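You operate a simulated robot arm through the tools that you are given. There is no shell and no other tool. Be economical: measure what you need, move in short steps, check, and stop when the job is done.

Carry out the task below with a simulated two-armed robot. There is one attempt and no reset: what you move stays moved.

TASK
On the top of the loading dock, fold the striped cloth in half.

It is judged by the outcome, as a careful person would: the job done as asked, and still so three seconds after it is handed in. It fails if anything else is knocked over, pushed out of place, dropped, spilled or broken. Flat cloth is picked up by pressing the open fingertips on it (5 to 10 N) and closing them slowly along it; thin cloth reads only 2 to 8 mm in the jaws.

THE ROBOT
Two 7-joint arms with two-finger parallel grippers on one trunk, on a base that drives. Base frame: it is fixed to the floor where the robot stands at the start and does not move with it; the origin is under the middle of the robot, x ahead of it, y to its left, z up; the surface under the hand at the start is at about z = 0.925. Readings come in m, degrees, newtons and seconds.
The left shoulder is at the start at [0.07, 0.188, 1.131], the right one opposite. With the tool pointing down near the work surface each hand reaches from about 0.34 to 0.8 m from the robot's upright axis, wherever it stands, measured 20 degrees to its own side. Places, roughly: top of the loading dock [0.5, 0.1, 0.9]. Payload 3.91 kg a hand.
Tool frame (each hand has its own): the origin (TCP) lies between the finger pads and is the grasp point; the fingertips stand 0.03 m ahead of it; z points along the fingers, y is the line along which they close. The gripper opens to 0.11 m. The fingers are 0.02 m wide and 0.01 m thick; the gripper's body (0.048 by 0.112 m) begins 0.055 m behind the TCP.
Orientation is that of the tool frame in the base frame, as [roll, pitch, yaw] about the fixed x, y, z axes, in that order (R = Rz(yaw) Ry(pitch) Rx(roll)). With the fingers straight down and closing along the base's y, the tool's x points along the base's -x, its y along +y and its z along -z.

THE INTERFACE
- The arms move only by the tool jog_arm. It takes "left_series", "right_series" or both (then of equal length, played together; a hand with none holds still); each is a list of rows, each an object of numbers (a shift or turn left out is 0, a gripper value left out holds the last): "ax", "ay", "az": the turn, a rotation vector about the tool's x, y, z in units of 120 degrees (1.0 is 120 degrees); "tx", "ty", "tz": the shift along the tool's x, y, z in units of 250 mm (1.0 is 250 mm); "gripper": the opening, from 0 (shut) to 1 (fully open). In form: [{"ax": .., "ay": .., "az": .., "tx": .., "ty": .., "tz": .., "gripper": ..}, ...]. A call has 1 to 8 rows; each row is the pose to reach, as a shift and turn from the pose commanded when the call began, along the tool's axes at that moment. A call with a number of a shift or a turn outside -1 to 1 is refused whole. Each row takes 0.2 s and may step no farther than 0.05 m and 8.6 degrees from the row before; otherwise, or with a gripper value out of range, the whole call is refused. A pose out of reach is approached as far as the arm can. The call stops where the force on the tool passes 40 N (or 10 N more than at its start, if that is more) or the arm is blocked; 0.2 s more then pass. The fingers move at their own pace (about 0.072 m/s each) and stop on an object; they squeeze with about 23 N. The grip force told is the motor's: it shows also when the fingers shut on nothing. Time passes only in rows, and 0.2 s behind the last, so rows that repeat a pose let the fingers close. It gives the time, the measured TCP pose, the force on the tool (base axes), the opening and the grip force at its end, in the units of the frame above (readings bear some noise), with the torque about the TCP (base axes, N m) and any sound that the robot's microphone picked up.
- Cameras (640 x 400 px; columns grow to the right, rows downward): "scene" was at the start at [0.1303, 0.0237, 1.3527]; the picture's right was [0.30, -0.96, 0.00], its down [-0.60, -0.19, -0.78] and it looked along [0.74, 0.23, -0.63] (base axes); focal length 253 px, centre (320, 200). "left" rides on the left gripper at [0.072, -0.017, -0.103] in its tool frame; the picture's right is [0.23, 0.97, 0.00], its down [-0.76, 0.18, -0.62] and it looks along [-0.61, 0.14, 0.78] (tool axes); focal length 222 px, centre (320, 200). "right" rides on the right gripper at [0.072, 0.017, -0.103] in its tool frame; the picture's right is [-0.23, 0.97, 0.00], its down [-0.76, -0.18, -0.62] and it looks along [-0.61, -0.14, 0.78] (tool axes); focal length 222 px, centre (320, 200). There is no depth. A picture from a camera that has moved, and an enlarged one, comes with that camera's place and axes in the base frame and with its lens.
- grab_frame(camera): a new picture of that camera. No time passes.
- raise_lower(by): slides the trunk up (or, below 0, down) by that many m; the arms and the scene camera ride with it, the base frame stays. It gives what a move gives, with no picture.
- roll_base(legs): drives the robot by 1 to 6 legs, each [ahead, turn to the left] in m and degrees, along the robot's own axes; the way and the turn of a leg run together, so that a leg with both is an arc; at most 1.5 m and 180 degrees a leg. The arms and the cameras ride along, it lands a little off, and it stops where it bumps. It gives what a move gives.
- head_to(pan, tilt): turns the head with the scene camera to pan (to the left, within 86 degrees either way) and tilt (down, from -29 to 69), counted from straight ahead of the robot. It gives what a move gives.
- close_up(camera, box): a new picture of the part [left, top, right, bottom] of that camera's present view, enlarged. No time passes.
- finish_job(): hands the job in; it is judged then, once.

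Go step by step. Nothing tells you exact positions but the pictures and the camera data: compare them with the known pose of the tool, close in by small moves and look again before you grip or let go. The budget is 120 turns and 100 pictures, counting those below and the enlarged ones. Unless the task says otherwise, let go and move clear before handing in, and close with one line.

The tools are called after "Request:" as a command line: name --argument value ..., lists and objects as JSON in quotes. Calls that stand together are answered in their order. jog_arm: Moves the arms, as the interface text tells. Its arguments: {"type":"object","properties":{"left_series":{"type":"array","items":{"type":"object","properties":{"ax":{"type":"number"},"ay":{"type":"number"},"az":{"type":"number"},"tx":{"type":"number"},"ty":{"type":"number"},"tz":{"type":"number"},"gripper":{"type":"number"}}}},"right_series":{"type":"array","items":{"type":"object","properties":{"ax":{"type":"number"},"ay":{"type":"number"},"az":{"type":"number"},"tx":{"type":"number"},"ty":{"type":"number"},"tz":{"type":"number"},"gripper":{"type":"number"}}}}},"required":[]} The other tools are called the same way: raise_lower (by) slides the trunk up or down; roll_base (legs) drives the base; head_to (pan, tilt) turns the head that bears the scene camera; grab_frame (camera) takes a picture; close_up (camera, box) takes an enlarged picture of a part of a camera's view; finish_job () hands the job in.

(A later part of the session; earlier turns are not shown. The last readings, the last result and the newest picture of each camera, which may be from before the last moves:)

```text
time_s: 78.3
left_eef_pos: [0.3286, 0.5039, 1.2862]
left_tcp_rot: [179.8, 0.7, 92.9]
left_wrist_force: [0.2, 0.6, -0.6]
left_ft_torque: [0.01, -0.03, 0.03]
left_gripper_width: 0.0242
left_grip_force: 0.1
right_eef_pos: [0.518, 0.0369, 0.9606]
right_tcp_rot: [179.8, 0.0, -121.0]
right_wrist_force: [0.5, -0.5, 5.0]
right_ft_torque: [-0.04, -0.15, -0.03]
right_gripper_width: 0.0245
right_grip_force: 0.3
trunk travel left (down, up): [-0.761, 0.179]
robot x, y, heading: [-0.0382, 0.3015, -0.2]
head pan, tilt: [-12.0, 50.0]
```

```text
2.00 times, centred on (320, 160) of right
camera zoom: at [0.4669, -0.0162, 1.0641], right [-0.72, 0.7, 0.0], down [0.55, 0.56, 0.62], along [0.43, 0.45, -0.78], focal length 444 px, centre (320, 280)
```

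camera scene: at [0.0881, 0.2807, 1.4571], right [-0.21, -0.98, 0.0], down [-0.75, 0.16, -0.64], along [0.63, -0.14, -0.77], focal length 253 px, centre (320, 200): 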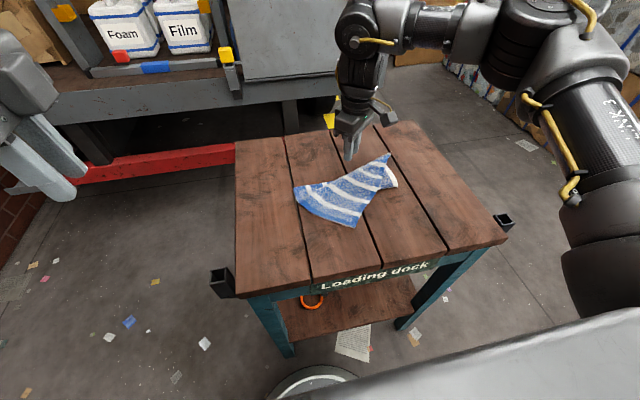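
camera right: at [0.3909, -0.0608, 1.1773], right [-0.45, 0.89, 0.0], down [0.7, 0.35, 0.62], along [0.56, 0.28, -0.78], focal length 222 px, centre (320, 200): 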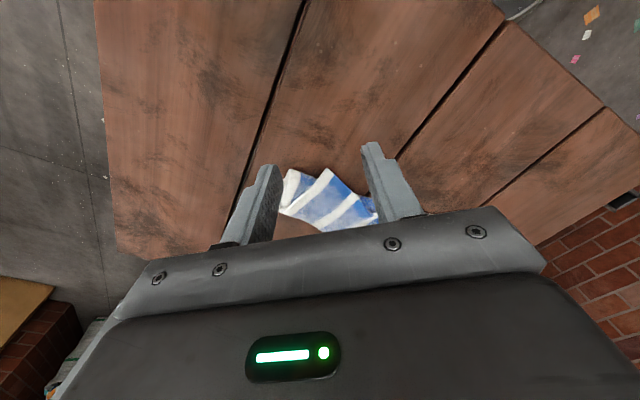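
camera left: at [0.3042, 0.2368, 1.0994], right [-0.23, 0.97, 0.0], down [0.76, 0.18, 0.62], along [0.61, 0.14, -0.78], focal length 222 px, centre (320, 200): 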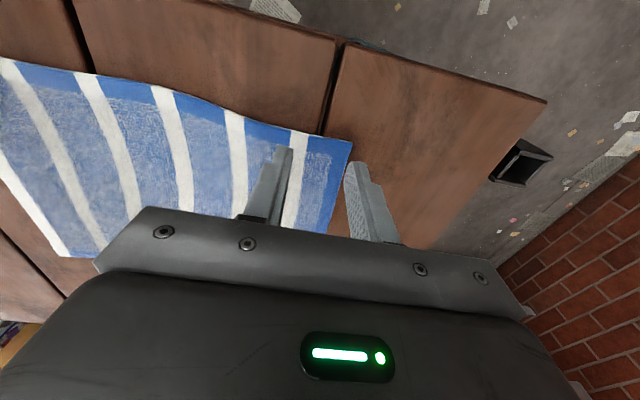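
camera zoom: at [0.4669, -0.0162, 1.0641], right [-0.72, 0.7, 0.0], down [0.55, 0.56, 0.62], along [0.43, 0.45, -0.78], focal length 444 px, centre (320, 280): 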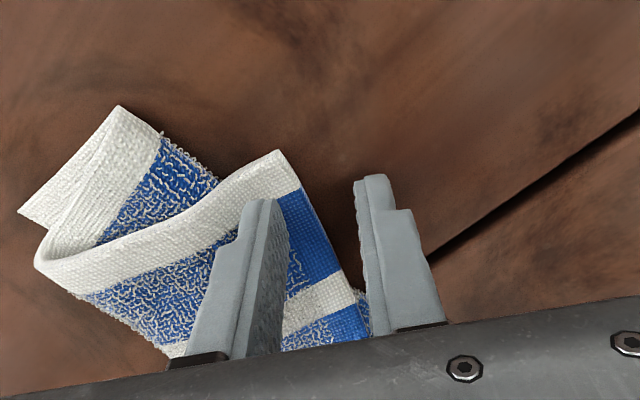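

Contact is 5 N and the hem lies between the jaws. I press slightly more and close slowly.

Request:
jog_arm --right_series '[{"tz": 0.005, "gripper": 0.22}, {"tz": 0.008, "gripper": 0.2}, {"tz": 0.008, "gripper": 0.17}, {"tz": 0.008, "gripper": 0.14}, {"tz": 0.008, "gripper": 0.11}, {"tz": 0.008, "gripper": 0.08}, {"tz": 0.008, "gripper": 0.05}, {"tz": 0.008, "gripper": 0.02}]'

Request:
jog_arm --right_series '[{"gripper": 0.0}, {"gripper": 0.0}, {"gripper": 0.0}]'

Request:
close_up --camera "right" --box '[160, 60, 480, 260]'

```text
time_s: 80.1
left_eef_pos: [0.3291, 0.5047, 1.2855]
left_tcp_rot: [179.7, 0.7, 92.8]
left_wrist_force: [-0.2, -0.6, -0.6]
left_ft_torque: [-0.01, -0.01, -0.02]
left_gripper_width: 0.0241
left_grip_force: 0.0
right_eef_pos: [0.5167, 0.0381, 0.9602]
right_tcp_rot: [-180.0, 0.0, -121.0]
right_wrist_force: [0.8, -0.7, 14.0]
right_ft_torque: [-0.02, -0.21, 0.01]
right_gripper_width: 0.0025
right_grip_force: 0.7
trunk travel left (down, up): [-0.761, 0.179]
robot x, y, heading: [-0.0365, 0.3029, -0.4]
head pan, tilt: [-12.0, 50.0]
```

```text
time_s: 80.9
left_eef_pos: [0.329, 0.5038, 1.2847]
left_tcp_rot: [179.7, 0.7, 92.8]
left_wrist_force: [0.3, -1.0, 0.3]
left_ft_torque: [0.0, -0.03, 0.0]
left_gripper_width: 0.0244
left_grip_force: 0.1
right_eef_pos: [0.5174, 0.0376, 0.9591]
right_tcp_rot: [179.9, 0.0, -121.0]
right_wrist_force: [3.1, -0.9, 13.5]
right_ft_torque: [-0.06, -0.21, -0.04]
right_gripper_width: 0.0
right_grip_force: 22.9
trunk travel left (down, up): [-0.761, 0.179]
robot x, y, heading: [-0.0352, 0.2961, -0.2]
head pan, tilt: [-12.0, 50.0]
```

```text
2.00 times, centred on (320, 160) of right
camera zoom: at [0.4663, -0.0166, 1.0627], right [-0.72, 0.7, 0.0], down [0.54, 0.56, 0.62], along [0.43, 0.45, -0.78], focal length 444 px, centre (320, 280)
```

zoom: 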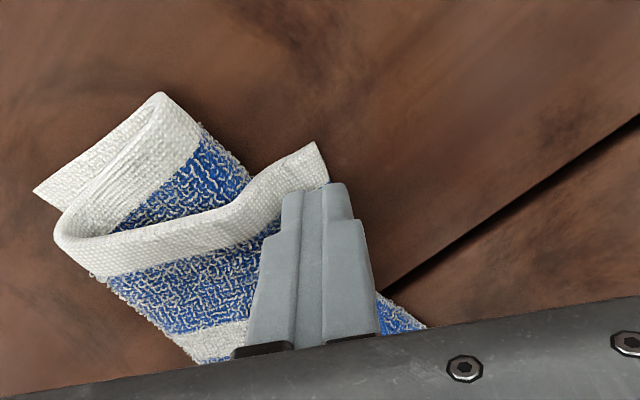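

The jaws slid over, but they dragged the top layer outward. That is useful: I keep pressing and drag this corner 4–5 cm further toward the robot so it lies on bare table for a proper pinch.

Request:
jog_arm --right_series '[{"tx": 0.022, "ty": 0.029}, {"tx": 0.044, "ty": 0.058}, {"tx": 0.066, "ty": 0.087}, {"tx": 0.088, "ty": 0.116}, {"tx": 0.11, "ty": 0.144}, {"tx": 0.11, "ty": 0.144, "tz": -0.1}, {"tx": 0.11, "ty": 0.144, "tz": -0.25}]'

Request:
close_up --camera "scene" --box '[270, 140, 430, 240]'

Request:
grab_frame --camera "right"

```text
time_s: 82.5
left_eef_pos: [0.3294, 0.505, 1.2865]
left_tcp_rot: [179.6, 0.7, 92.8]
left_wrist_force: [-0.3, 0.3, 0.1]
left_ft_torque: [-0.01, -0.03, 0.01]
left_gripper_width: 0.0243
left_grip_force: 0.0
right_eef_pos: [0.4738, 0.0325, 1.0225]
right_tcp_rot: [179.9, -0.2, -121.0]
right_wrist_force: [0.8, 0.2, 0.7]
right_ft_torque: [0.0, 0.01, -0.03]
right_gripper_width: 0.0
right_grip_force: 23.1
trunk travel left (down, up): [-0.761, 0.179]
robot x, y, heading: [-0.037, 0.299, -0.1]
head pan, tilt: [-12.0, 50.0]
```

```text
4.00 times, centred on (350, 190) of scene
camera zoom: at [0.0855, 0.2826, 1.4572], right [-0.21, -0.98, 0.0], down [-0.75, 0.16, -0.64], along [0.63, -0.14, -0.77], focal length 1013 px, centre (200, 240)
```

zoom: 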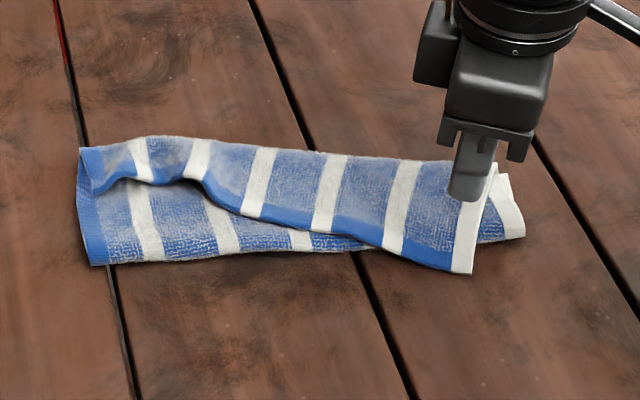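

```text
44 pictures are left
camera right: at [0.4217, -0.0223, 1.126], right [-0.72, 0.7, 0.0], down [0.55, 0.56, 0.62], along [0.43, 0.45, -0.78], focal length 222 px, centre (320, 200)
```

right: 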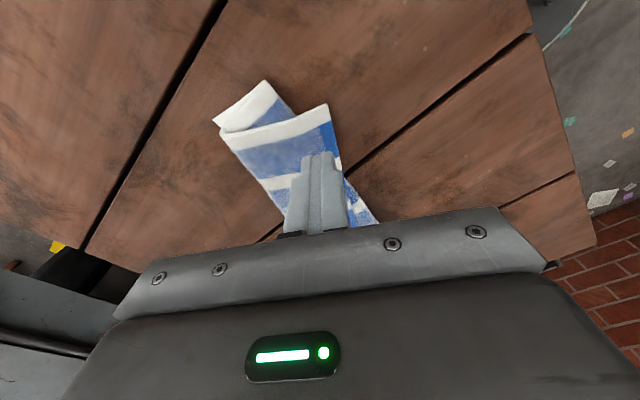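

The overhang grew to about 3 cm, although the cloth as a whole also slid. I press the closed fingertips only on the overhanging corner, so the stack stays lightly loaded, and drag again.

Request:
jog_arm --right_series '[{"tx": 0.036, "tz": 0.1}, {"tx": 0.036, "tz": 0.2}, {"tx": 0.036, "tz": 0.24}, {"tx": 0.036, "tz": 0.256}, {"tx": 0.036, "tz": 0.256}]'

Request:
close_up --camera "right" --box '[160, 60, 480, 260]'

```text
time_s: 83.7
left_eef_pos: [0.3291, 0.5052, 1.2863]
left_tcp_rot: [179.7, 0.6, 92.8]
left_wrist_force: [0.9, 0.6, -0.7]
left_ft_torque: [0.01, 0.01, 0.01]
left_gripper_width: 0.0242
left_grip_force: 0.0
right_eef_pos: [0.4702, 0.0248, 0.9584]
right_tcp_rot: [-179.9, 0.1, -121.0]
right_wrist_force: [1.6, -1.1, 12.0]
right_ft_torque: [-0.01, -0.11, 0.0]
right_gripper_width: 0.0
right_grip_force: 23.4
trunk travel left (down, up): [-0.761, 0.179]
robot x, y, heading: [-0.0348, 0.2996, -0.4]
head pan, tilt: [-12.0, 50.0]
```

```text
2.00 times, centred on (320, 160) of right
camera zoom: at [0.4176, -0.0287, 1.062], right [-0.72, 0.7, 0.0], down [0.54, 0.56, 0.62], along [0.43, 0.45, -0.78], focal length 444 px, centre (320, 280)
```

zoom: 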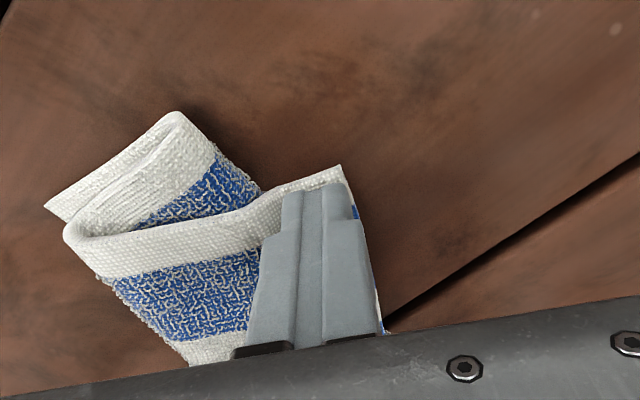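

The fingertips are on the corner only, with 12 N. I drag 7 cm toward the robot.

Request:
jog_arm --right_series '[{"tx": 0.024, "ty": 0.04}, {"tx": 0.048, "ty": 0.08}, {"tx": 0.072, "ty": 0.12}, {"tx": 0.096, "ty": 0.16}, {"tx": 0.12, "ty": 0.2}, {"tx": 0.144, "ty": 0.24}, {"tx": 0.144, "ty": 0.24, "tz": -0.1}, {"tx": 0.144, "ty": 0.24, "tz": -0.25}]'

Request:
close_up --camera "scene" --box '[270, 140, 430, 260]'

```text
time_s: 85.5
left_eef_pos: [0.3292, 0.5052, 1.2853]
left_tcp_rot: [179.7, 0.7, 92.8]
left_wrist_force: [-0.1, 0.1, -1.3]
left_ft_torque: [-0.01, -0.02, 0.01]
left_gripper_width: 0.0243
left_grip_force: 0.0
right_eef_pos: [0.3974, 0.0234, 1.0198]
right_tcp_rot: [179.9, -0.1, -121.0]
right_wrist_force: [0.5, 1.0, 0.2]
right_ft_torque: [-0.03, 0.02, 0.01]
right_gripper_width: 0.0
right_grip_force: 22.8
trunk travel left (down, up): [-0.761, 0.179]
robot x, y, heading: [-0.0365, 0.2983, -0.3]
head pan, tilt: [-12.0, 50.0]
```

```text
3.33 times, centred on (350, 200) of scene
camera zoom: at [0.0859, 0.2823, 1.4572], right [-0.21, -0.98, 0.0], down [-0.75, 0.16, -0.64], along [0.63, -0.14, -0.77], focal length 844 px, centre (220, 200)
```

zoom: 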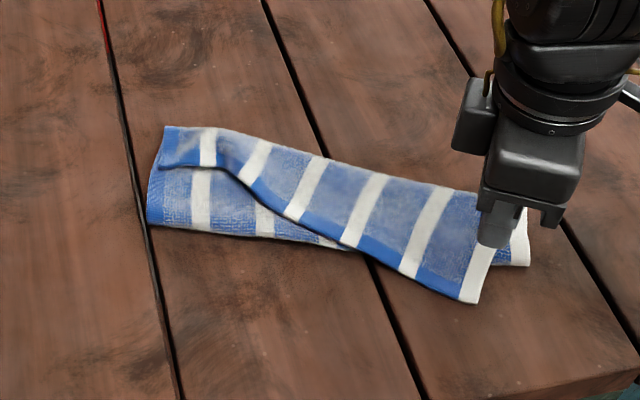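

The overhang is now about 3.6 cm with the corner at (0.383, 0.022), pointing straight at the robot. I turn the hand back so the jaws close along y and straddle this corner.

Request:
jog_arm --right_series '[{"az": 0.065, "gripper": 0.33}, {"az": 0.13}, {"az": 0.195}, {"az": 0.26}, {"az": 0.325}, {"az": 0.39, "tx": -0.03, "ty": -0.057}, {"az": 0.42, "tx": -0.03, "ty": -0.057, "tz": 0.1}, {"az": 0.42, "tx": -0.03, "ty": -0.057, "tz": 0.18}]'

Request:
close_up --camera "right" --box '[160, 60, 480, 260]'

```text
time_s: 87.3
left_eef_pos: [0.3312, 0.5044, 1.2856]
left_tcp_rot: [179.8, 0.6, 92.8]
left_wrist_force: [0.4, 0.9, -0.1]
left_ft_torque: [0.01, 0.0, -0.01]
left_gripper_width: 0.0242
left_grip_force: 0.1
right_eef_pos: [0.4161, 0.0236, 0.973]
right_tcp_rot: [180.0, -0.1, -171.4]
right_wrist_force: [-0.5, 0.2, 0.5]
right_ft_torque: [-0.01, 0.06, -0.05]
right_gripper_width: 0.0362
right_grip_force: 0.1
trunk travel left (down, up): [-0.761, 0.179]
robot x, y, heading: [-0.0369, 0.2982, -0.1]
head pan, tilt: [-12.0, 50.0]
```

```text
2.00 times, centred on (320, 160) of right
camera zoom: at [0.3424, 0.0293, 1.0773], right [0.08, 1.0, 0.0], down [0.78, -0.06, 0.62], along [0.62, -0.05, -0.78], focal length 444 px, centre (320, 280)
```

zoom: 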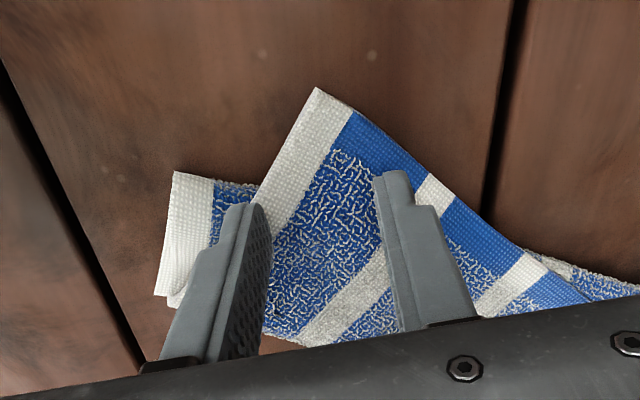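

The left finger is off the corner. I shift about 9 mm left (+y) and 9 mm toward the corner, then lower almost to contact.

Request:
jog_arm --right_series '[{"ty": 0.036, "tx": 0.036, "gripper": 0.31}, {"ty": 0.036, "tx": 0.036, "tz": 0.03}, {"ty": 0.036, "tx": 0.036, "tz": 0.045}, {"ty": 0.036, "tx": 0.036, "tz": 0.045}]'

Request:
close_up --camera "right" --box '[160, 60, 480, 260]'

```text
time_s: 88.3
left_eef_pos: [0.3308, 0.5047, 1.2872]
left_tcp_rot: [179.7, 0.6, 92.7]
left_wrist_force: [-0.4, -0.3, -0.5]
left_ft_torque: [-0.02, -0.01, -0.01]
left_gripper_width: 0.0241
left_grip_force: 0.1
right_eef_pos: [0.4046, 0.0321, 0.9652]
right_tcp_rot: [-180.0, -0.1, -171.4]
right_wrist_force: [0.1, -0.4, 0.0]
right_ft_torque: [0.0, -0.01, 0.01]
right_gripper_width: 0.0343
right_grip_force: 0.1
trunk travel left (down, up): [-0.761, 0.179]
robot x, y, heading: [-0.0369, 0.2981, -0.2]
head pan, tilt: [-12.0, 50.0]
```

```text
2.00 times, centred on (320, 160) of right
camera zoom: at [0.3311, 0.0366, 1.0677], right [0.08, 1.0, 0.0], down [0.78, -0.06, 0.62], along [0.62, -0.05, -0.78], focal length 444 px, centre (320, 280)
```

zoom: 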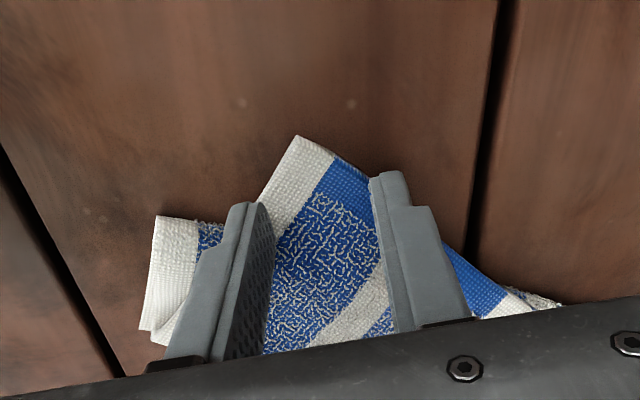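

Slightly too shallow, as the fingers sit on the edges. I go about 7 mm deeper and press.

Request:
jog_arm --right_series '[{"tx": -0.03, "ty": -0.002}, {"tx": -0.03, "ty": -0.002, "tz": 0.015}, {"tx": -0.03, "ty": -0.002, "tz": 0.023}, {"tx": -0.03, "ty": -0.002, "tz": 0.027}, {"tx": -0.03, "ty": -0.002, "tz": 0.027}]'

Request:
close_up --camera "right" --box '[160, 60, 480, 260]'

```text
time_s: 89.5
left_eef_pos: [0.3285, 0.5042, 1.2864]
left_tcp_rot: [179.7, 0.8, 92.8]
left_wrist_force: [1.3, 0.3, -0.1]
left_ft_torque: [0.0, 0.0, -0.02]
left_gripper_width: 0.0243
left_grip_force: 0.0
right_eef_pos: [0.4122, 0.0325, 0.9588]
right_tcp_rot: [180.0, 0.1, -171.4]
right_wrist_force: [3.9, -3.3, 23.5]
right_ft_torque: [-0.58, -0.4, 0.02]
right_gripper_width: 0.0352
right_grip_force: 1.2
trunk travel left (down, up): [-0.761, 0.179]
robot x, y, heading: [-0.0369, 0.3005, -0.1]
head pan, tilt: [-12.0, 50.0]
```

```text
2.00 times, centred on (320, 160) of right
camera zoom: at [0.3382, 0.0381, 1.0618], right [0.08, 1.0, 0.0], down [0.78, -0.06, 0.62], along [0.62, -0.05, -0.78], focal length 444 px, centre (320, 280)
```

zoom: 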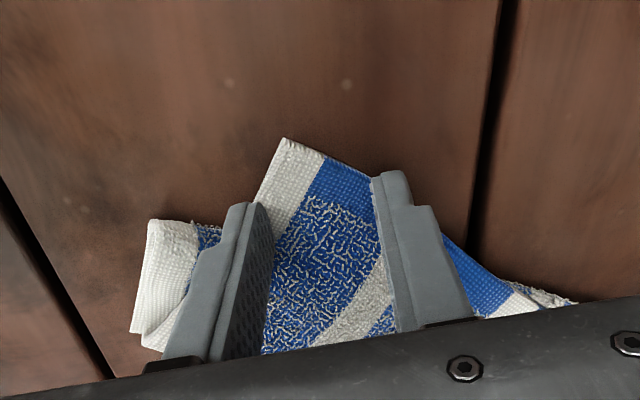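

The press is too firm and skewed because the corner's axis is turned relative to my hand. I lift, rotate about 21°, go deeper along the corner's axis, and look.

Request:
jog_arm --right_series '[{"tz": -0.06}, {"tz": -0.06, "az": -0.06, "tx": -0.02, "ty": 0.01}, {"tz": -0.06, "az": -0.12, "tx": -0.045, "ty": 0.025}, {"tz": -0.06, "az": -0.18, "tx": -0.045, "ty": 0.025}, {"tz": -0.03, "az": -0.18, "tx": -0.045, "ty": 0.025}]'

Request:
close_up --camera "right" --box '[160, 60, 480, 260]'

```text
time_s: 90.7
left_eef_pos: [0.3296, 0.5039, 1.2858]
left_tcp_rot: [179.7, 0.7, 92.8]
left_wrist_force: [0.9, 0.7, 0.7]
left_ft_torque: [-0.01, 0.03, 0.05]
left_gripper_width: 0.0244
left_grip_force: 0.0
right_eef_pos: [0.4229, 0.0389, 0.9648]
right_tcp_rot: [179.9, -0.1, -149.7]
right_wrist_force: [-1.0, 0.1, 1.5]
right_ft_torque: [-0.04, 0.0, 0.03]
right_gripper_width: 0.0341
right_grip_force: 0.1
trunk travel left (down, up): [-0.761, 0.179]
robot x, y, heading: [-0.0412, 0.3026, -0.3]
head pan, tilt: [-12.0, 50.0]
```

```text
2.00 times, centred on (320, 160) of right
camera zoom: at [0.3524, 0.0167, 1.0684], right [-0.3, 0.96, 0.0], down [0.75, 0.23, 0.62], along [0.59, 0.18, -0.78], focal length 444 px, centre (320, 280)
```

zoom: 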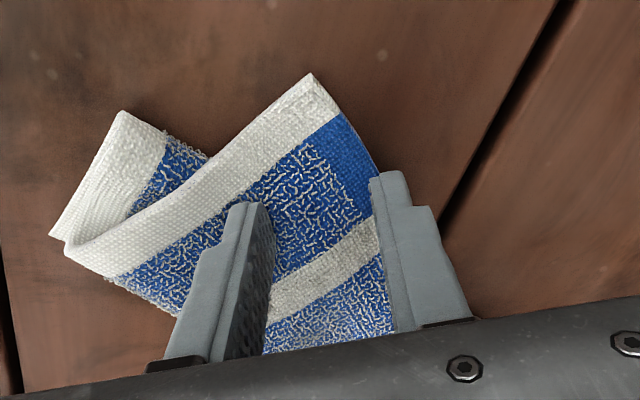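

Now the axis is right. I shift about 6 mm right and 8 mm back toward the corner, then press.

Request:
jog_arm --right_series '[{"ty": -0.024, "tx": 0.03}, {"ty": -0.024, "tx": 0.03, "tz": 0.014}, {"ty": -0.024, "tx": 0.03, "tz": 0.02}, {"ty": -0.024, "tx": 0.03, "tz": 0.02}]'

Request:
close_up --camera "right" --box '[160, 60, 480, 260]'

```text
time_s: 91.7
left_eef_pos: [0.3281, 0.5054, 1.2864]
left_tcp_rot: [179.7, 0.8, 92.7]
left_wrist_force: [-0.3, -0.7, -0.2]
left_ft_torque: [-0.01, -0.01, 0.01]
left_gripper_width: 0.0241
left_grip_force: 0.0
right_eef_pos: [0.4187, 0.0305, 0.9608]
right_tcp_rot: [-179.9, 0.1, -149.9]
right_wrist_force: [1.8, 0.4, 22.0]
right_ft_torque: [-0.41, -0.41, 0.01]
right_gripper_width: 0.0343
right_grip_force: 0.4
trunk travel left (down, up): [-0.761, 0.179]
robot x, y, heading: [-0.0318, 0.3002, -0.3]
head pan, tilt: [-12.0, 50.0]
```

```text
2.00 times, centred on (320, 160) of right
camera zoom: at [0.3475, 0.0092, 1.0644], right [-0.29, 0.96, 0.0], down [0.75, 0.23, 0.62], along [0.6, 0.18, -0.78], focal length 444 px, centre (320, 280)
```

zoom: 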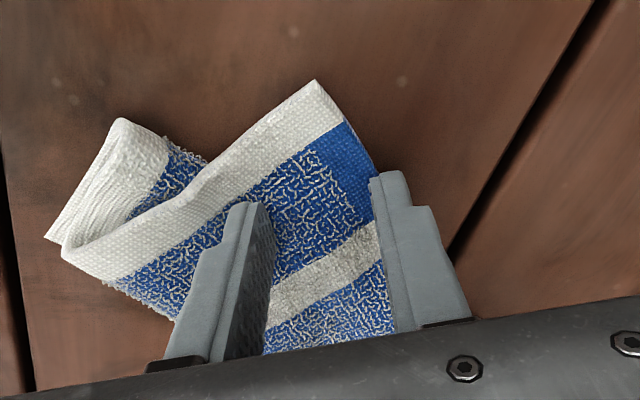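

The fingertips were touching and dragged the cloth along. I lift, shift in the air, then come down.

Request:
jog_arm --right_series '[{"tz": -0.06}, {"tz": -0.06, "tx": 0.03, "ty": -0.02}, {"tz": -0.06, "tx": 0.03, "ty": -0.02}, {"tz": -0.02, "tx": 0.03, "ty": -0.02}, {"tz": -0.008, "tx": 0.03, "ty": -0.02}, {"tz": -0.008, "tx": 0.03, "ty": -0.02}]'

Request:
close_up --camera "right" --box '[160, 60, 480, 260]'

```text
time_s: 93.1
left_eef_pos: [0.33, 0.5051, 1.2858]
left_tcp_rot: [179.6, 0.8, 92.9]
left_wrist_force: [0.5, 0.4, -0.4]
left_ft_torque: [-0.01, 0.0, 0.02]
left_gripper_width: 0.0241
left_grip_force: 0.1
right_eef_pos: [0.4149, 0.0229, 0.9616]
right_tcp_rot: [180.0, 0.0, -149.7]
right_wrist_force: [1.3, -0.2, 11.7]
right_ft_torque: [-0.25, -0.2, 0.01]
right_gripper_width: 0.0347
right_grip_force: 0.0
trunk travel left (down, up): [-0.761, 0.179]
robot x, y, heading: [-0.0362, 0.2997, -0.1]
head pan, tilt: [-12.0, 50.0]
```

```text
2.00 times, centred on (320, 160) of right
camera zoom: at [0.3443, 0.0002, 1.0655], right [-0.29, 0.96, 0.0], down [0.75, 0.23, 0.62], along [0.6, 0.18, -0.78], focal length 444 px, centre (320, 280)
```

zoom: 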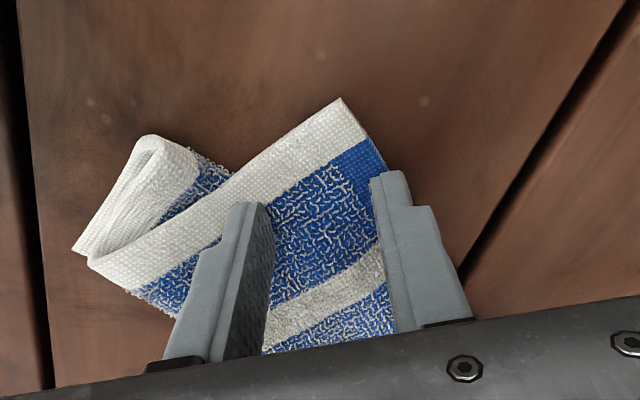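

The left finger still rests on the stack. I lift, narrow the jaws, shift a little more toward the corner tip, and press again.

Request:
jog_arm --right_series '[{"tz": -0.05, "gripper": 0.27}, {"tz": -0.05, "tx": 0.024, "ty": 0.014}, {"tz": -0.05, "tx": 0.024, "ty": 0.014}, {"tz": -0.01, "tx": 0.024, "ty": 0.014}, {"tz": 0.006, "tx": 0.024, "ty": 0.014}, {"tz": 0.006, "tx": 0.024, "ty": 0.014}]'

Request:
close_up --camera "right" --box '[160, 60, 480, 260]'

```text
time_s: 94.5
left_eef_pos: [0.329, 0.5055, 1.2862]
left_tcp_rot: [179.7, 0.7, 92.8]
left_wrist_force: [0.5, -0.2, -0.7]
left_ft_torque: [-0.06, -0.02, -0.02]
left_gripper_width: 0.0243
left_grip_force: 0.1
right_eef_pos: [0.4081, 0.0241, 0.9613]
right_tcp_rot: [180.0, 0.0, -149.8]
right_wrist_force: [-1.7, 0.0, 12.6]
right_ft_torque: [-0.21, -0.16, 0.0]
right_gripper_width: 0.0288
right_grip_force: 0.1
trunk travel left (down, up): [-0.761, 0.179]
robot x, y, heading: [-0.0345, 0.2971, -0.6]
head pan, tilt: [-12.0, 50.0]
```

```text
2.00 times, centred on (320, 160) of right
camera zoom: at [0.3373, 0.0008, 1.0646], right [-0.29, 0.96, 0.0], down [0.75, 0.23, 0.62], along [0.6, 0.18, -0.78], focal length 444 px, centre (320, 280)
```

zoom: 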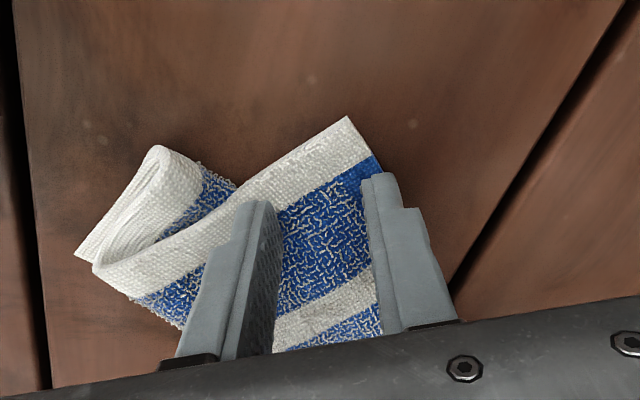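

The jaws now mostly straddle the overhanging part. I close slowly and see.

Request:
jog_arm --right_series '[{"gripper": 0.24}, {"gripper": 0.21}, {"gripper": 0.18}, {"gripper": 0.15}, {"gripper": 0.12}, {"gripper": 0.09}, {"gripper": 0.06}, {"gripper": 0.03}]'

Request:
jog_arm --right_series '[{"gripper": 0.0}, {"gripper": 0.0}, {"gripper": 0.0}]'

Request:
close_up --camera "right" --box '[160, 60, 480, 260]'

```text
time_s: 96.3
left_eef_pos: [0.3273, 0.5048, 1.2864]
left_tcp_rot: [179.7, 0.7, 92.7]
left_wrist_force: [0.0, -0.7, 0.1]
left_ft_torque: [0.04, 0.03, 0.0]
left_gripper_width: 0.0241
left_grip_force: 0.1
right_eef_pos: [0.4081, 0.0229, 0.9608]
right_tcp_rot: [180.0, 0.1, -149.8]
right_wrist_force: [2.2, -3.8, 19.1]
right_ft_torque: [-0.23, -0.25, -0.02]
right_gripper_width: 0.0048
right_grip_force: 7.3
trunk travel left (down, up): [-0.761, 0.179]
robot x, y, heading: [-0.0344, 0.3028, -0.0]
head pan, tilt: [-12.0, 50.0]
```

```text
time_s: 97.1
left_eef_pos: [0.328, 0.5041, 1.2867]
left_tcp_rot: [179.7, 0.7, 92.8]
left_wrist_force: [0.2, 0.1, 1.1]
left_ft_torque: [-0.04, 0.01, 0.01]
left_gripper_width: 0.0242
left_grip_force: 0.2
right_eef_pos: [0.4086, 0.0217, 0.9622]
right_tcp_rot: [180.0, 0.0, -149.8]
right_wrist_force: [1.6, -3.3, 19.6]
right_ft_torque: [-0.23, -0.23, 0.01]
right_gripper_width: 0.0036
right_grip_force: 22.8
trunk travel left (down, up): [-0.761, 0.179]
robot x, y, heading: [-0.037, 0.2976, -0.2]
head pan, tilt: [-12.0, 50.0]
```

```text
2.00 times, centred on (320, 160) of right
camera zoom: at [0.3371, 0.0, 1.0642], right [-0.29, 0.96, 0.0], down [0.75, 0.23, 0.62], along [0.6, 0.18, -0.78], focal length 444 px, centre (320, 280)
```

zoom: 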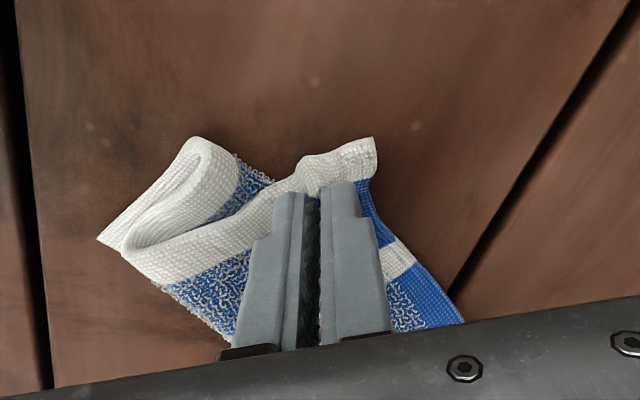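

3.6 mm means a single-layer ruck. I lift a little and check.

Request:
jog_arm --right_series '[{"tz": -0.08}, {"tz": -0.2}, {"tz": -0.28}]'

Request:
close_up --camera "scene" --box '[270, 130, 430, 260]'

```text
time_s: 97.9
left_eef_pos: [0.3301, 0.5028, 1.2853]
left_tcp_rot: [179.7, 0.7, 92.9]
left_wrist_force: [0.0, 0.1, 0.4]
left_ft_torque: [-0.04, -0.03, 0.03]
left_gripper_width: 0.0241
left_grip_force: 0.0
right_eef_pos: [0.4077, 0.0199, 1.03]
right_tcp_rot: [179.9, -0.1, -149.9]
right_wrist_force: [0.8, 0.4, -0.3]
right_ft_torque: [0.01, 0.01, 0.0]
right_gripper_width: 0.0033
right_grip_force: 23.3
trunk travel left (down, up): [-0.761, 0.179]
robot x, y, heading: [-0.0379, 0.296, -0.1]
head pan, tilt: [-12.0, 50.0]
```

```text
3.08 times, centred on (350, 195) of scene
camera zoom: at [0.0873, 0.2812, 1.4571], right [-0.21, -0.98, 0.0], down [-0.75, 0.16, -0.64], along [0.63, -0.14, -0.77], focal length 779 px, centre (228, 215)
```

zoom: 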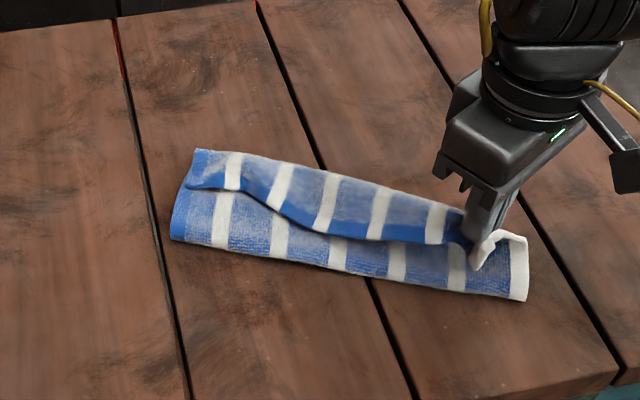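

Only the top layer is held now and the lower fold stays on the table. At the right end, though, the bottom layer is only about 7 cm wide, so the fold there is off-centre. I first swing the corner back toward the robot to unroll the right side, then look.

Request:
jog_arm --right_series '[{"tx": 0.1, "ty": 0.045}, {"tx": 0.2, "ty": 0.09, "tz": 0.02}, {"tx": 0.29, "ty": 0.13, "tz": 0.06}, {"tx": 0.29, "ty": 0.13, "tz": 0.1}, {"tx": 0.29, "ty": 0.13, "tz": 0.1}]'

Request:
close_up --camera "scene" --box '[270, 130, 430, 260]'

```text
time_s: 99.1
left_eef_pos: [0.3295, 0.5046, 1.2847]
left_tcp_rot: [179.8, 0.7, 92.8]
left_wrist_force: [0.8, 0.2, 0.1]
left_ft_torque: [-0.01, 0.02, 0.03]
left_gripper_width: 0.0241
left_grip_force: 0.0
right_eef_pos: [0.3311, 0.0114, 1.005]
right_tcp_rot: [179.9, -0.1, -149.8]
right_wrist_force: [0.0, -0.2, -0.2]
right_ft_torque: [-0.05, 0.01, 0.02]
right_gripper_width: 0.0031
right_grip_force: 23.7
trunk travel left (down, up): [-0.761, 0.179]
robot x, y, heading: [-0.0357, 0.3025, -0.2]
head pan, tilt: [-12.0, 50.0]
```

```text
3.08 times, centred on (350, 195) of scene
camera zoom: at [0.0875, 0.2812, 1.4572], right [-0.21, -0.98, 0.0], down [-0.75, 0.16, -0.64], along [0.63, -0.14, -0.77], focal length 779 px, centre (228, 215)
```

zoom: 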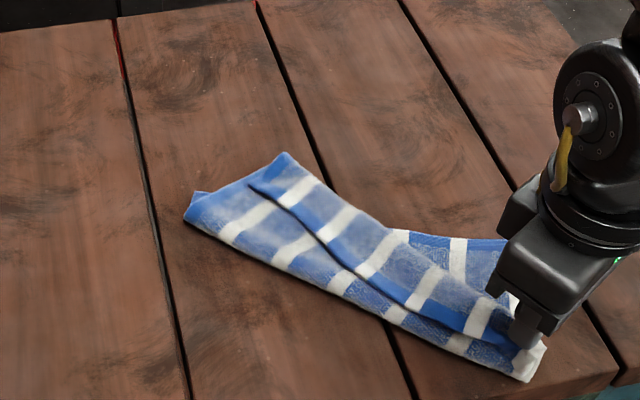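

The right side has unrolled: the bottom layer there is now about 14 cm deep, with its far hem visible at x ≈ 0.44. I raise the corner above the middle line to see where the far right corner is.

Request:
jog_arm --right_series '[{"tx": 0.03, "ty": -0.05, "tz": -0.1}, {"tx": 0.05, "ty": -0.09, "tz": -0.2}, {"tx": 0.03, "ty": -0.11, "tz": -0.26}, {"tx": 0.03, "ty": -0.11, "tz": -0.26}]'

Request:
grab_frame --camera "scene"

Request:
grab_frame --camera "right"

```text
time_s: 100.1
left_eef_pos: [0.3313, 0.5043, 1.2846]
left_tcp_rot: [179.8, 0.7, 92.8]
left_wrist_force: [-0.3, 0.1, 0.2]
left_ft_torque: [-0.01, -0.02, 0.01]
left_gripper_width: 0.0241
left_grip_force: 0.2
right_eef_pos: [0.3369, -0.013, 1.0691]
right_tcp_rot: [179.9, -0.1, -149.8]
right_wrist_force: [-0.6, 0.0, -0.3]
right_ft_torque: [0.0, 0.03, -0.01]
right_gripper_width: 0.0029
right_grip_force: 23.3
trunk travel left (down, up): [-0.761, 0.179]
robot x, y, heading: [-0.037, 0.3009, -0.1]
head pan, tilt: [-12.0, 50.0]
```

```text
31 pictures are left
camera scene: at [0.0875, 0.2807, 1.4572], right [-0.21, -0.98, 0.0], down [-0.75, 0.16, -0.64], along [0.63, -0.14, -0.77], focal length 253 px, centre (320, 200)
```

scene: 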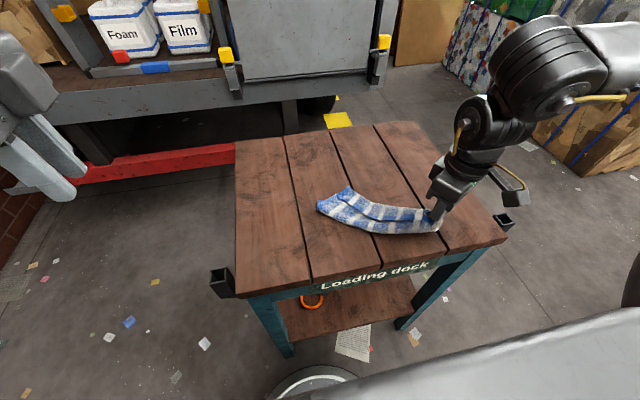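

```text
30 pictures are left
camera right: at [0.266, -0.036, 1.1738], right [-0.29, 0.96, 0.0], down [0.75, 0.23, 0.62], along [0.59, 0.18, -0.78], focal length 222 px, centre (320, 200)
```

right: 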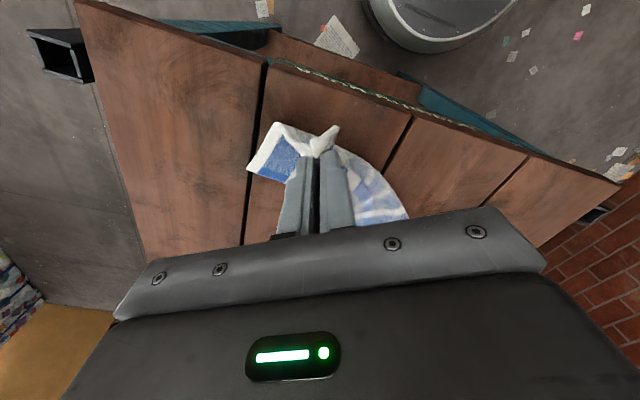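

The far right corner is at about (0.433, −0.081). I let more of the bottom layer lie down, then swing the held corner over in a quarter circle to that corner and lower it.

Request:
jog_arm --right_series '[{"tx": 0.1, "ty": -0.053, "tz": 0.116}, {"tx": 0.1, "ty": -0.053, "tz": 0.116}, {"tx": -0.02, "ty": -0.157, "tz": 0.104}, {"tx": -0.108, "ty": -0.238, "tz": 0.18}, {"tx": -0.166, "ty": -0.29, "tz": 0.3}, {"tx": -0.198, "ty": -0.322, "tz": 0.408}, {"tx": -0.198, "ty": -0.322, "tz": 0.408}]'

Request:
close_up --camera "scene" --box '[290, 150, 480, 270]'

Request:
grab_frame --camera "right"

```text
time_s: 101.7
left_eef_pos: [0.3287, 0.5031, 1.2865]
left_tcp_rot: [179.7, 0.6, 92.8]
left_wrist_force: [-0.1, -0.2, 0.1]
left_ft_torque: [0.01, 0.0, -0.02]
left_gripper_width: 0.0243
left_grip_force: 0.0
right_eef_pos: [0.4203, -0.0587, 0.9688]
right_tcp_rot: [180.0, -0.1, -149.8]
right_wrist_force: [0.3, 0.3, 2.2]
right_ft_torque: [0.01, -0.02, 0.0]
right_gripper_width: 0.003
right_grip_force: 22.8
trunk travel left (down, up): [-0.761, 0.179]
robot x, y, heading: [-0.0338, 0.3, -0.4]
head pan, tilt: [-12.0, 50.0]
```

```text
3.33 times, centred on (385, 210) of scene
camera zoom: at [0.0867, 0.281, 1.4573], right [-0.21, -0.98, 0.0], down [-0.75, 0.16, -0.64], along [0.63, -0.14, -0.77], focal length 844 px, centre (103, 167)
```

zoom: 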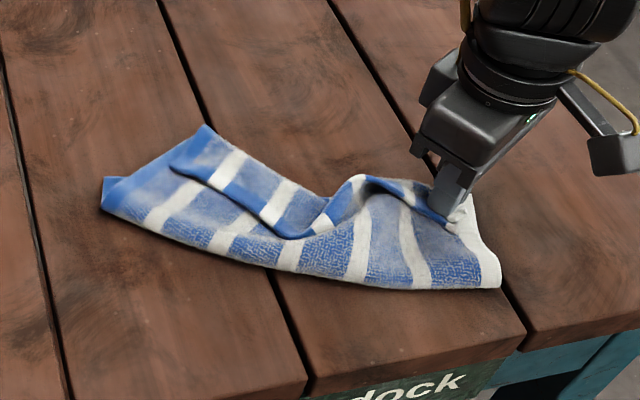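

```text
28 pictures are left
camera right: at [0.3497, -0.0813, 1.0721], right [-0.29, 0.96, 0.0], down [0.75, 0.23, 0.62], along [0.6, 0.18, -0.78], focal length 222 px, centre (320, 200)
```

right: 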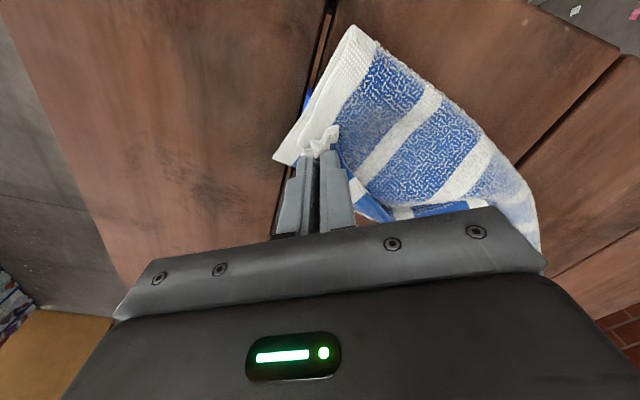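

The right end is now folded correctly, corner on corner. I release with wide jaws, lift straight, and examine the rest.

Request:
jog_arm --right_series '[{"gripper": 0.2}, {"gripper": 0.45}, {"gripper": 0.45}, {"gripper": 0.45, "tz": -0.1}, {"gripper": 0.45, "tz": -0.28}, {"gripper": 0.45, "tz": -0.45}, {"gripper": 0.45, "tz": -0.5, "tx": 0.02, "ty": -0.17}, {"gripper": 0.45, "tz": -0.5, "tx": 0.04, "ty": -0.35}]'

Request:
close_up --camera "scene" --box '[300, 160, 460, 260]'

```text
time_s: 103.5
left_eef_pos: [0.3308, 0.503, 1.2852]
left_tcp_rot: [179.7, 0.6, 92.9]
left_wrist_force: [-0.1, -0.4, -0.5]
left_ft_torque: [0.0, 0.01, 0.01]
left_gripper_width: 0.0242
left_grip_force: 0.0
right_eef_pos: [0.4555, -0.1416, 1.0898]
right_tcp_rot: [179.7, -0.1, -149.7]
right_wrist_force: [0.1, 0.0, -1.0]
right_ft_torque: [0.03, -0.01, 0.0]
right_gripper_width: 0.0496
right_grip_force: 0.1
trunk travel left (down, up): [-0.761, 0.179]
robot x, y, heading: [-0.0408, 0.2962, -0.6]
head pan, tilt: [-12.0, 50.0]
```

```text
4.00 times, centred on (380, 210) of scene
camera zoom: at [0.0881, 0.2789, 1.4571], right [-0.21, -0.98, 0.0], down [-0.75, 0.16, -0.64], along [0.63, -0.14, -0.77], focal length 1013 px, centre (80, 160)
```

zoom: 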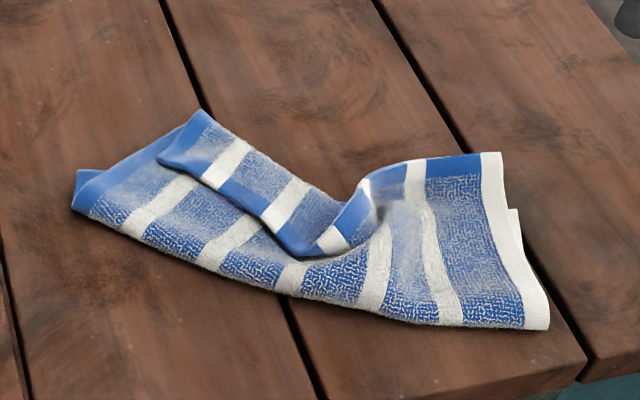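

The right half is neatly folded. On the left, the top layer is still doubled back toward the robot. I will pinch that doubled corner at about (0.54, 0.09), lift it so the flap drops open, and lay it down outward.

Request:
jog_arm --right_series '[{"tx": -0.113, "ty": 0.117, "az": 0.03, "gripper": 0.42}, {"tx": -0.227, "ty": 0.233, "az": 0.06}, {"tx": -0.34, "ty": 0.35, "az": 0.09}, {"tx": -0.453, "ty": 0.467, "az": 0.12}, {"tx": -0.567, "ty": 0.583, "az": 0.15, "tz": 0.05}, {"tx": -0.68, "ty": 0.7, "az": 0.17, "tz": 0.12}, {"tx": -0.68, "ty": 0.7, "az": 0.17, "tz": 0.28}, {"tx": -0.68, "ty": 0.7, "az": 0.17, "tz": 0.42}]'

Request:
close_up --camera "right" --box '[80, 0, 560, 300]'

```text
time_s: 105.3
left_eef_pos: [0.3314, 0.5025, 1.2857]
left_tcp_rot: [179.7, 0.6, 92.8]
left_wrist_force: [-1.0, -0.3, 0.2]
left_ft_torque: [-0.01, 0.02, 0.0]
left_gripper_width: 0.024
left_grip_force: 0.1
right_eef_pos: [0.5172, 0.0955, 0.9864]
right_tcp_rot: [179.9, -0.1, -170.1]
right_wrist_force: [-0.1, -0.5, -0.2]
right_ft_torque: [0.04, 0.02, -0.02]
right_gripper_width: 0.0464
right_grip_force: 0.0
trunk travel left (down, up): [-0.761, 0.179]
robot x, y, heading: [-0.0343, 0.2982, -0.4]
head pan, tilt: [-12.0, 50.0]
```

```text
1.33 times, centred on (320, 150) of right
camera zoom: at [0.4428, 0.1004, 1.0892], right [0.06, 1.0, 0.0], down [0.78, -0.05, 0.62], along [0.62, -0.04, -0.78], focal length 296 px, centre (320, 267)
```

zoom: 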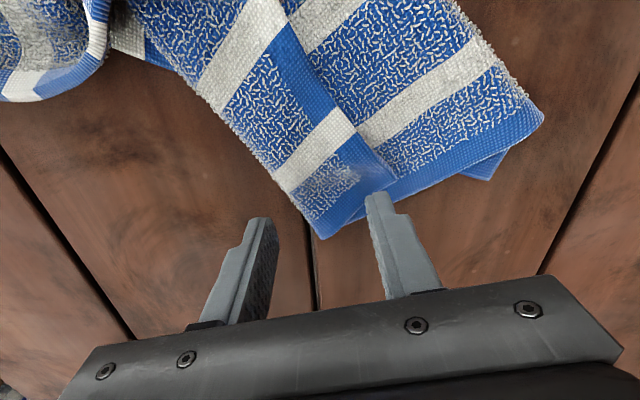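

Very clear view: the doubled corner is right under the hand, with only two layers there. I centre on it, narrow the jaws, and press.

Request:
jog_arm --right_series '[{"ty": 0.024, "tx": 0.02, "gripper": 0.32}, {"ty": 0.024, "tx": 0.02, "tz": 0.04}, {"ty": 0.024, "tx": 0.02, "tz": 0.08}, {"ty": 0.024, "tx": 0.02, "tz": 0.096}, {"ty": 0.024, "tx": 0.02, "tz": 0.096}]'

```text
time_s: 106.5
left_eef_pos: [0.3285, 0.5041, 1.2848]
left_tcp_rot: [179.7, 0.7, 92.8]
left_wrist_force: [0.7, 0.3, -1.1]
left_ft_torque: [0.0, 0.04, 0.02]
left_gripper_width: 0.0242
left_grip_force: 0.1
right_eef_pos: [0.5083, 0.1036, 0.9627]
right_tcp_rot: [-180.0, -0.2, -170.2]
right_wrist_force: [-0.5, 0.7, 2.5]
right_ft_torque: [-0.04, 0.01, -0.01]
right_gripper_width: 0.035
right_grip_force: 0.0
trunk travel left (down, up): [-0.761, 0.179]
robot x, y, heading: [-0.0399, 0.2995, -0.3]
head pan, tilt: [-12.0, 50.0]
```

Request:
jog_arm --right_series '[{"tz": 0.008}, {"tz": 0.008, "gripper": 0.28}, {"tz": 0.008, "gripper": 0.24}, {"tz": 0.008, "gripper": 0.2}, {"tz": 0.008, "gripper": 0.16}, {"tz": 0.008, "gripper": 0.12}, {"tz": 0.008, "gripper": 0.08}, {"tz": 0.008, "gripper": 0.04}]'

Request:
jog_arm --right_series '[{"gripper": 0.0}, {"gripper": 0.0}, {"gripper": 0.0}, {"tz": -0.12}, {"tz": -0.28}, {"tz": -0.4}]'

Request:
close_up --camera "scene" --box '[300, 150, 460, 260]'

```text
time_s: 108.3
left_eef_pos: [0.3295, 0.5045, 1.2846]
left_tcp_rot: [179.7, 0.8, 92.8]
left_wrist_force: [0.4, 0.4, 0.9]
left_ft_torque: [0.01, 0.01, -0.01]
left_gripper_width: 0.0243
left_grip_force: 0.1
right_eef_pos: [0.5087, 0.1037, 0.961]
right_tcp_rot: [180.0, -0.1, -170.2]
right_wrist_force: [0.4, -0.8, 5.6]
right_ft_torque: [0.0, 0.01, 0.03]
right_gripper_width: 0.0073
right_grip_force: 22.8
trunk travel left (down, up): [-0.761, 0.179]
robot x, y, heading: [-0.0369, 0.2999, -0.0]
head pan, tilt: [-12.0, 50.0]
```

```text
time_s: 109.7
left_eef_pos: [0.3293, 0.5043, 1.286]
left_tcp_rot: [179.7, 0.7, 92.9]
left_wrist_force: [-0.3, 0.4, 0.4]
left_ft_torque: [0.02, 0.0, 0.03]
left_gripper_width: 0.0243
left_grip_force: 0.0
right_eef_pos: [0.5093, 0.1049, 1.0605]
right_tcp_rot: [-179.9, -0.1, -170.2]
right_wrist_force: [-0.3, -0.3, 1.0]
right_ft_torque: [-0.01, -0.02, 0.07]
right_gripper_width: 0.0069
right_grip_force: 22.7
trunk travel left (down, up): [-0.761, 0.179]
robot x, y, heading: [-0.0372, 0.2986, -0.3]
head pan, tilt: [-12.0, 50.0]
```

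```text
3.64 times, centred on (380, 205) of scene
camera zoom: at [0.0871, 0.2814, 1.4571], right [-0.21, -0.98, 0.0], down [-0.75, 0.16, -0.64], along [0.63, -0.14, -0.77], focal length 921 px, centre (102, 182)
```

zoom: 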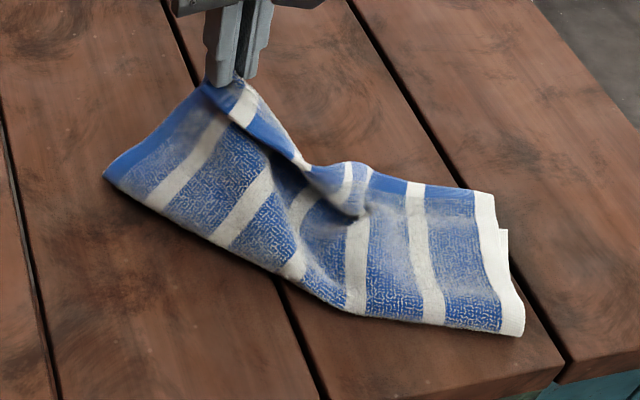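

Both layers are held and the flap hangs freely. Before laying it over, I swing this end toward the robot so the bottom layer on the left also unrolls to half width.

Request:
jog_arm --right_series '[{"tx": 0.09, "ty": 0.1, "az": -0.06}, {"tx": 0.18, "ty": 0.2, "az": -0.12}, {"tx": 0.28, "ty": 0.3, "az": -0.18, "tz": 0.05}, {"tx": 0.372, "ty": 0.409, "az": -0.24, "tz": 0.1}, {"tx": 0.372, "ty": 0.409, "az": -0.24, "tz": 0.14}, {"tx": 0.372, "ty": 0.409, "az": -0.24, "tz": 0.14}]'

Request:
close_up --camera "scene" --box '[280, 150, 460, 270]'

```text
time_s: 111.1
left_eef_pos: [0.3298, 0.5049, 1.2842]
left_tcp_rot: [179.8, 0.6, 92.8]
left_wrist_force: [-0.7, 1.1, -0.3]
left_ft_torque: [0.02, 0.01, 0.0]
left_gripper_width: 0.0242
left_grip_force: 0.1
right_eef_pos: [0.4012, 0.1882, 1.0286]
right_tcp_rot: [180.0, -0.1, -141.4]
right_wrist_force: [0.3, -0.1, -0.3]
right_ft_torque: [0.01, 0.04, -0.05]
right_gripper_width: 0.0064
right_grip_force: 22.9
trunk travel left (down, up): [-0.761, 0.179]
robot x, y, heading: [-0.0349, 0.2972, -0.5]
head pan, tilt: [-12.0, 50.0]
```

```text
3.33 times, centred on (370, 210) of scene
camera zoom: at [0.0877, 0.2805, 1.4571], right [-0.21, -0.98, 0.0], down [-0.75, 0.16, -0.64], along [0.63, -0.14, -0.77], focal length 844 px, centre (153, 167)
```

zoom: 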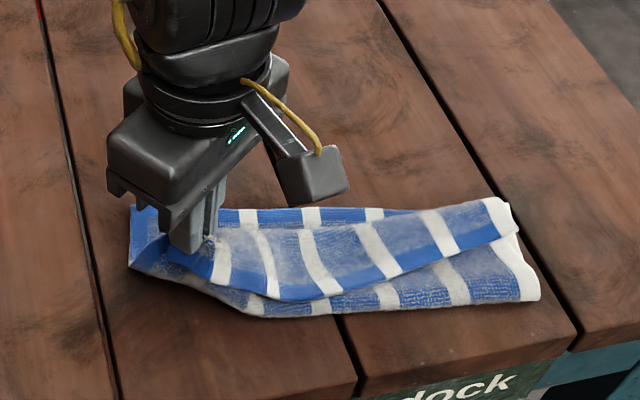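

The bottom layer's far hem now runs straight at the back. The left end still needs more material unrolled, so I go further toward the robot and lower.

Request:
jog_arm --right_series '[{"tx": 0.045, "ty": 0.09, "tz": 0.04}, {"tx": 0.09, "ty": 0.175, "tz": 0.1}, {"tx": 0.1, "ty": 0.2, "tz": 0.14}, {"tx": 0.1, "ty": 0.2, "tz": 0.14}]'

Request:
close_up --camera "scene" --box '[280, 150, 460, 270]'

```text
time_s: 112.1
left_eef_pos: [0.3296, 0.5043, 1.2857]
left_tcp_rot: [179.8, 0.7, 92.8]
left_wrist_force: [-0.3, 0.1, -0.2]
left_ft_torque: [0.04, -0.01, 0.04]
left_gripper_width: 0.0241
left_grip_force: 0.0
right_eef_pos: [0.3476, 0.2115, 0.9928]
right_tcp_rot: [179.9, -0.1, -141.3]
right_wrist_force: [0.6, -0.5, -0.2]
right_ft_torque: [-0.01, 0.03, -0.05]
right_gripper_width: 0.0064
right_grip_force: 23.4
trunk travel left (down, up): [-0.761, 0.179]
robot x, y, heading: [-0.0375, 0.2966, -0.4]
head pan, tilt: [-12.0, 50.0]
```

```text
3.33 times, centred on (370, 210) of scene
camera zoom: at [0.0875, 0.281, 1.4572], right [-0.21, -0.98, 0.0], down [-0.75, 0.16, -0.64], along [0.63, -0.14, -0.77], focal length 844 px, centre (153, 167)
```

zoom: 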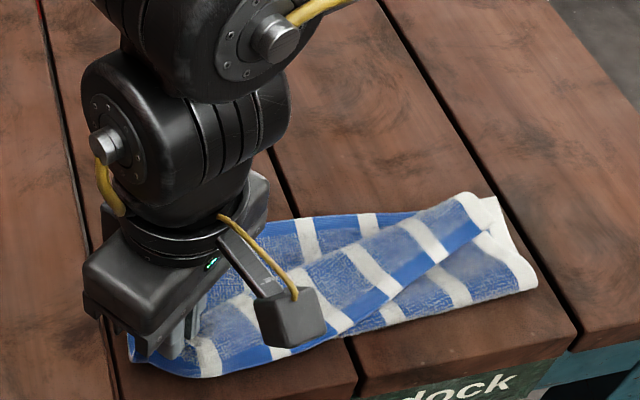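

The left end is nearly unrolled. I check with the hand camera what lies around the pinch.

Request:
grab_frame --camera "right"

```text
22 pictures are left
camera right: at [0.281, 0.1796, 1.0944], right [-0.43, 0.9, 0.0], down [0.71, 0.34, 0.62], along [0.56, 0.27, -0.78], focal length 222 px, centre (320, 200)
```

right: 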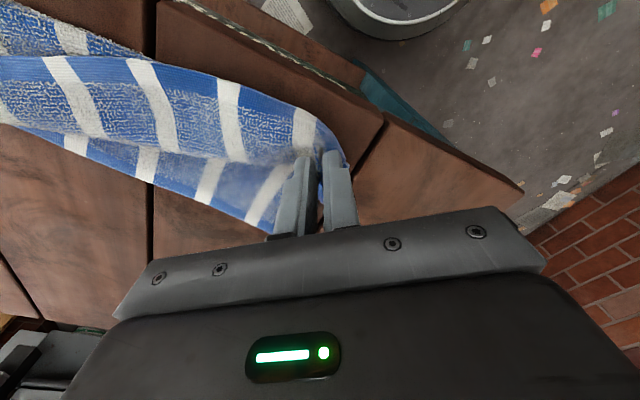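

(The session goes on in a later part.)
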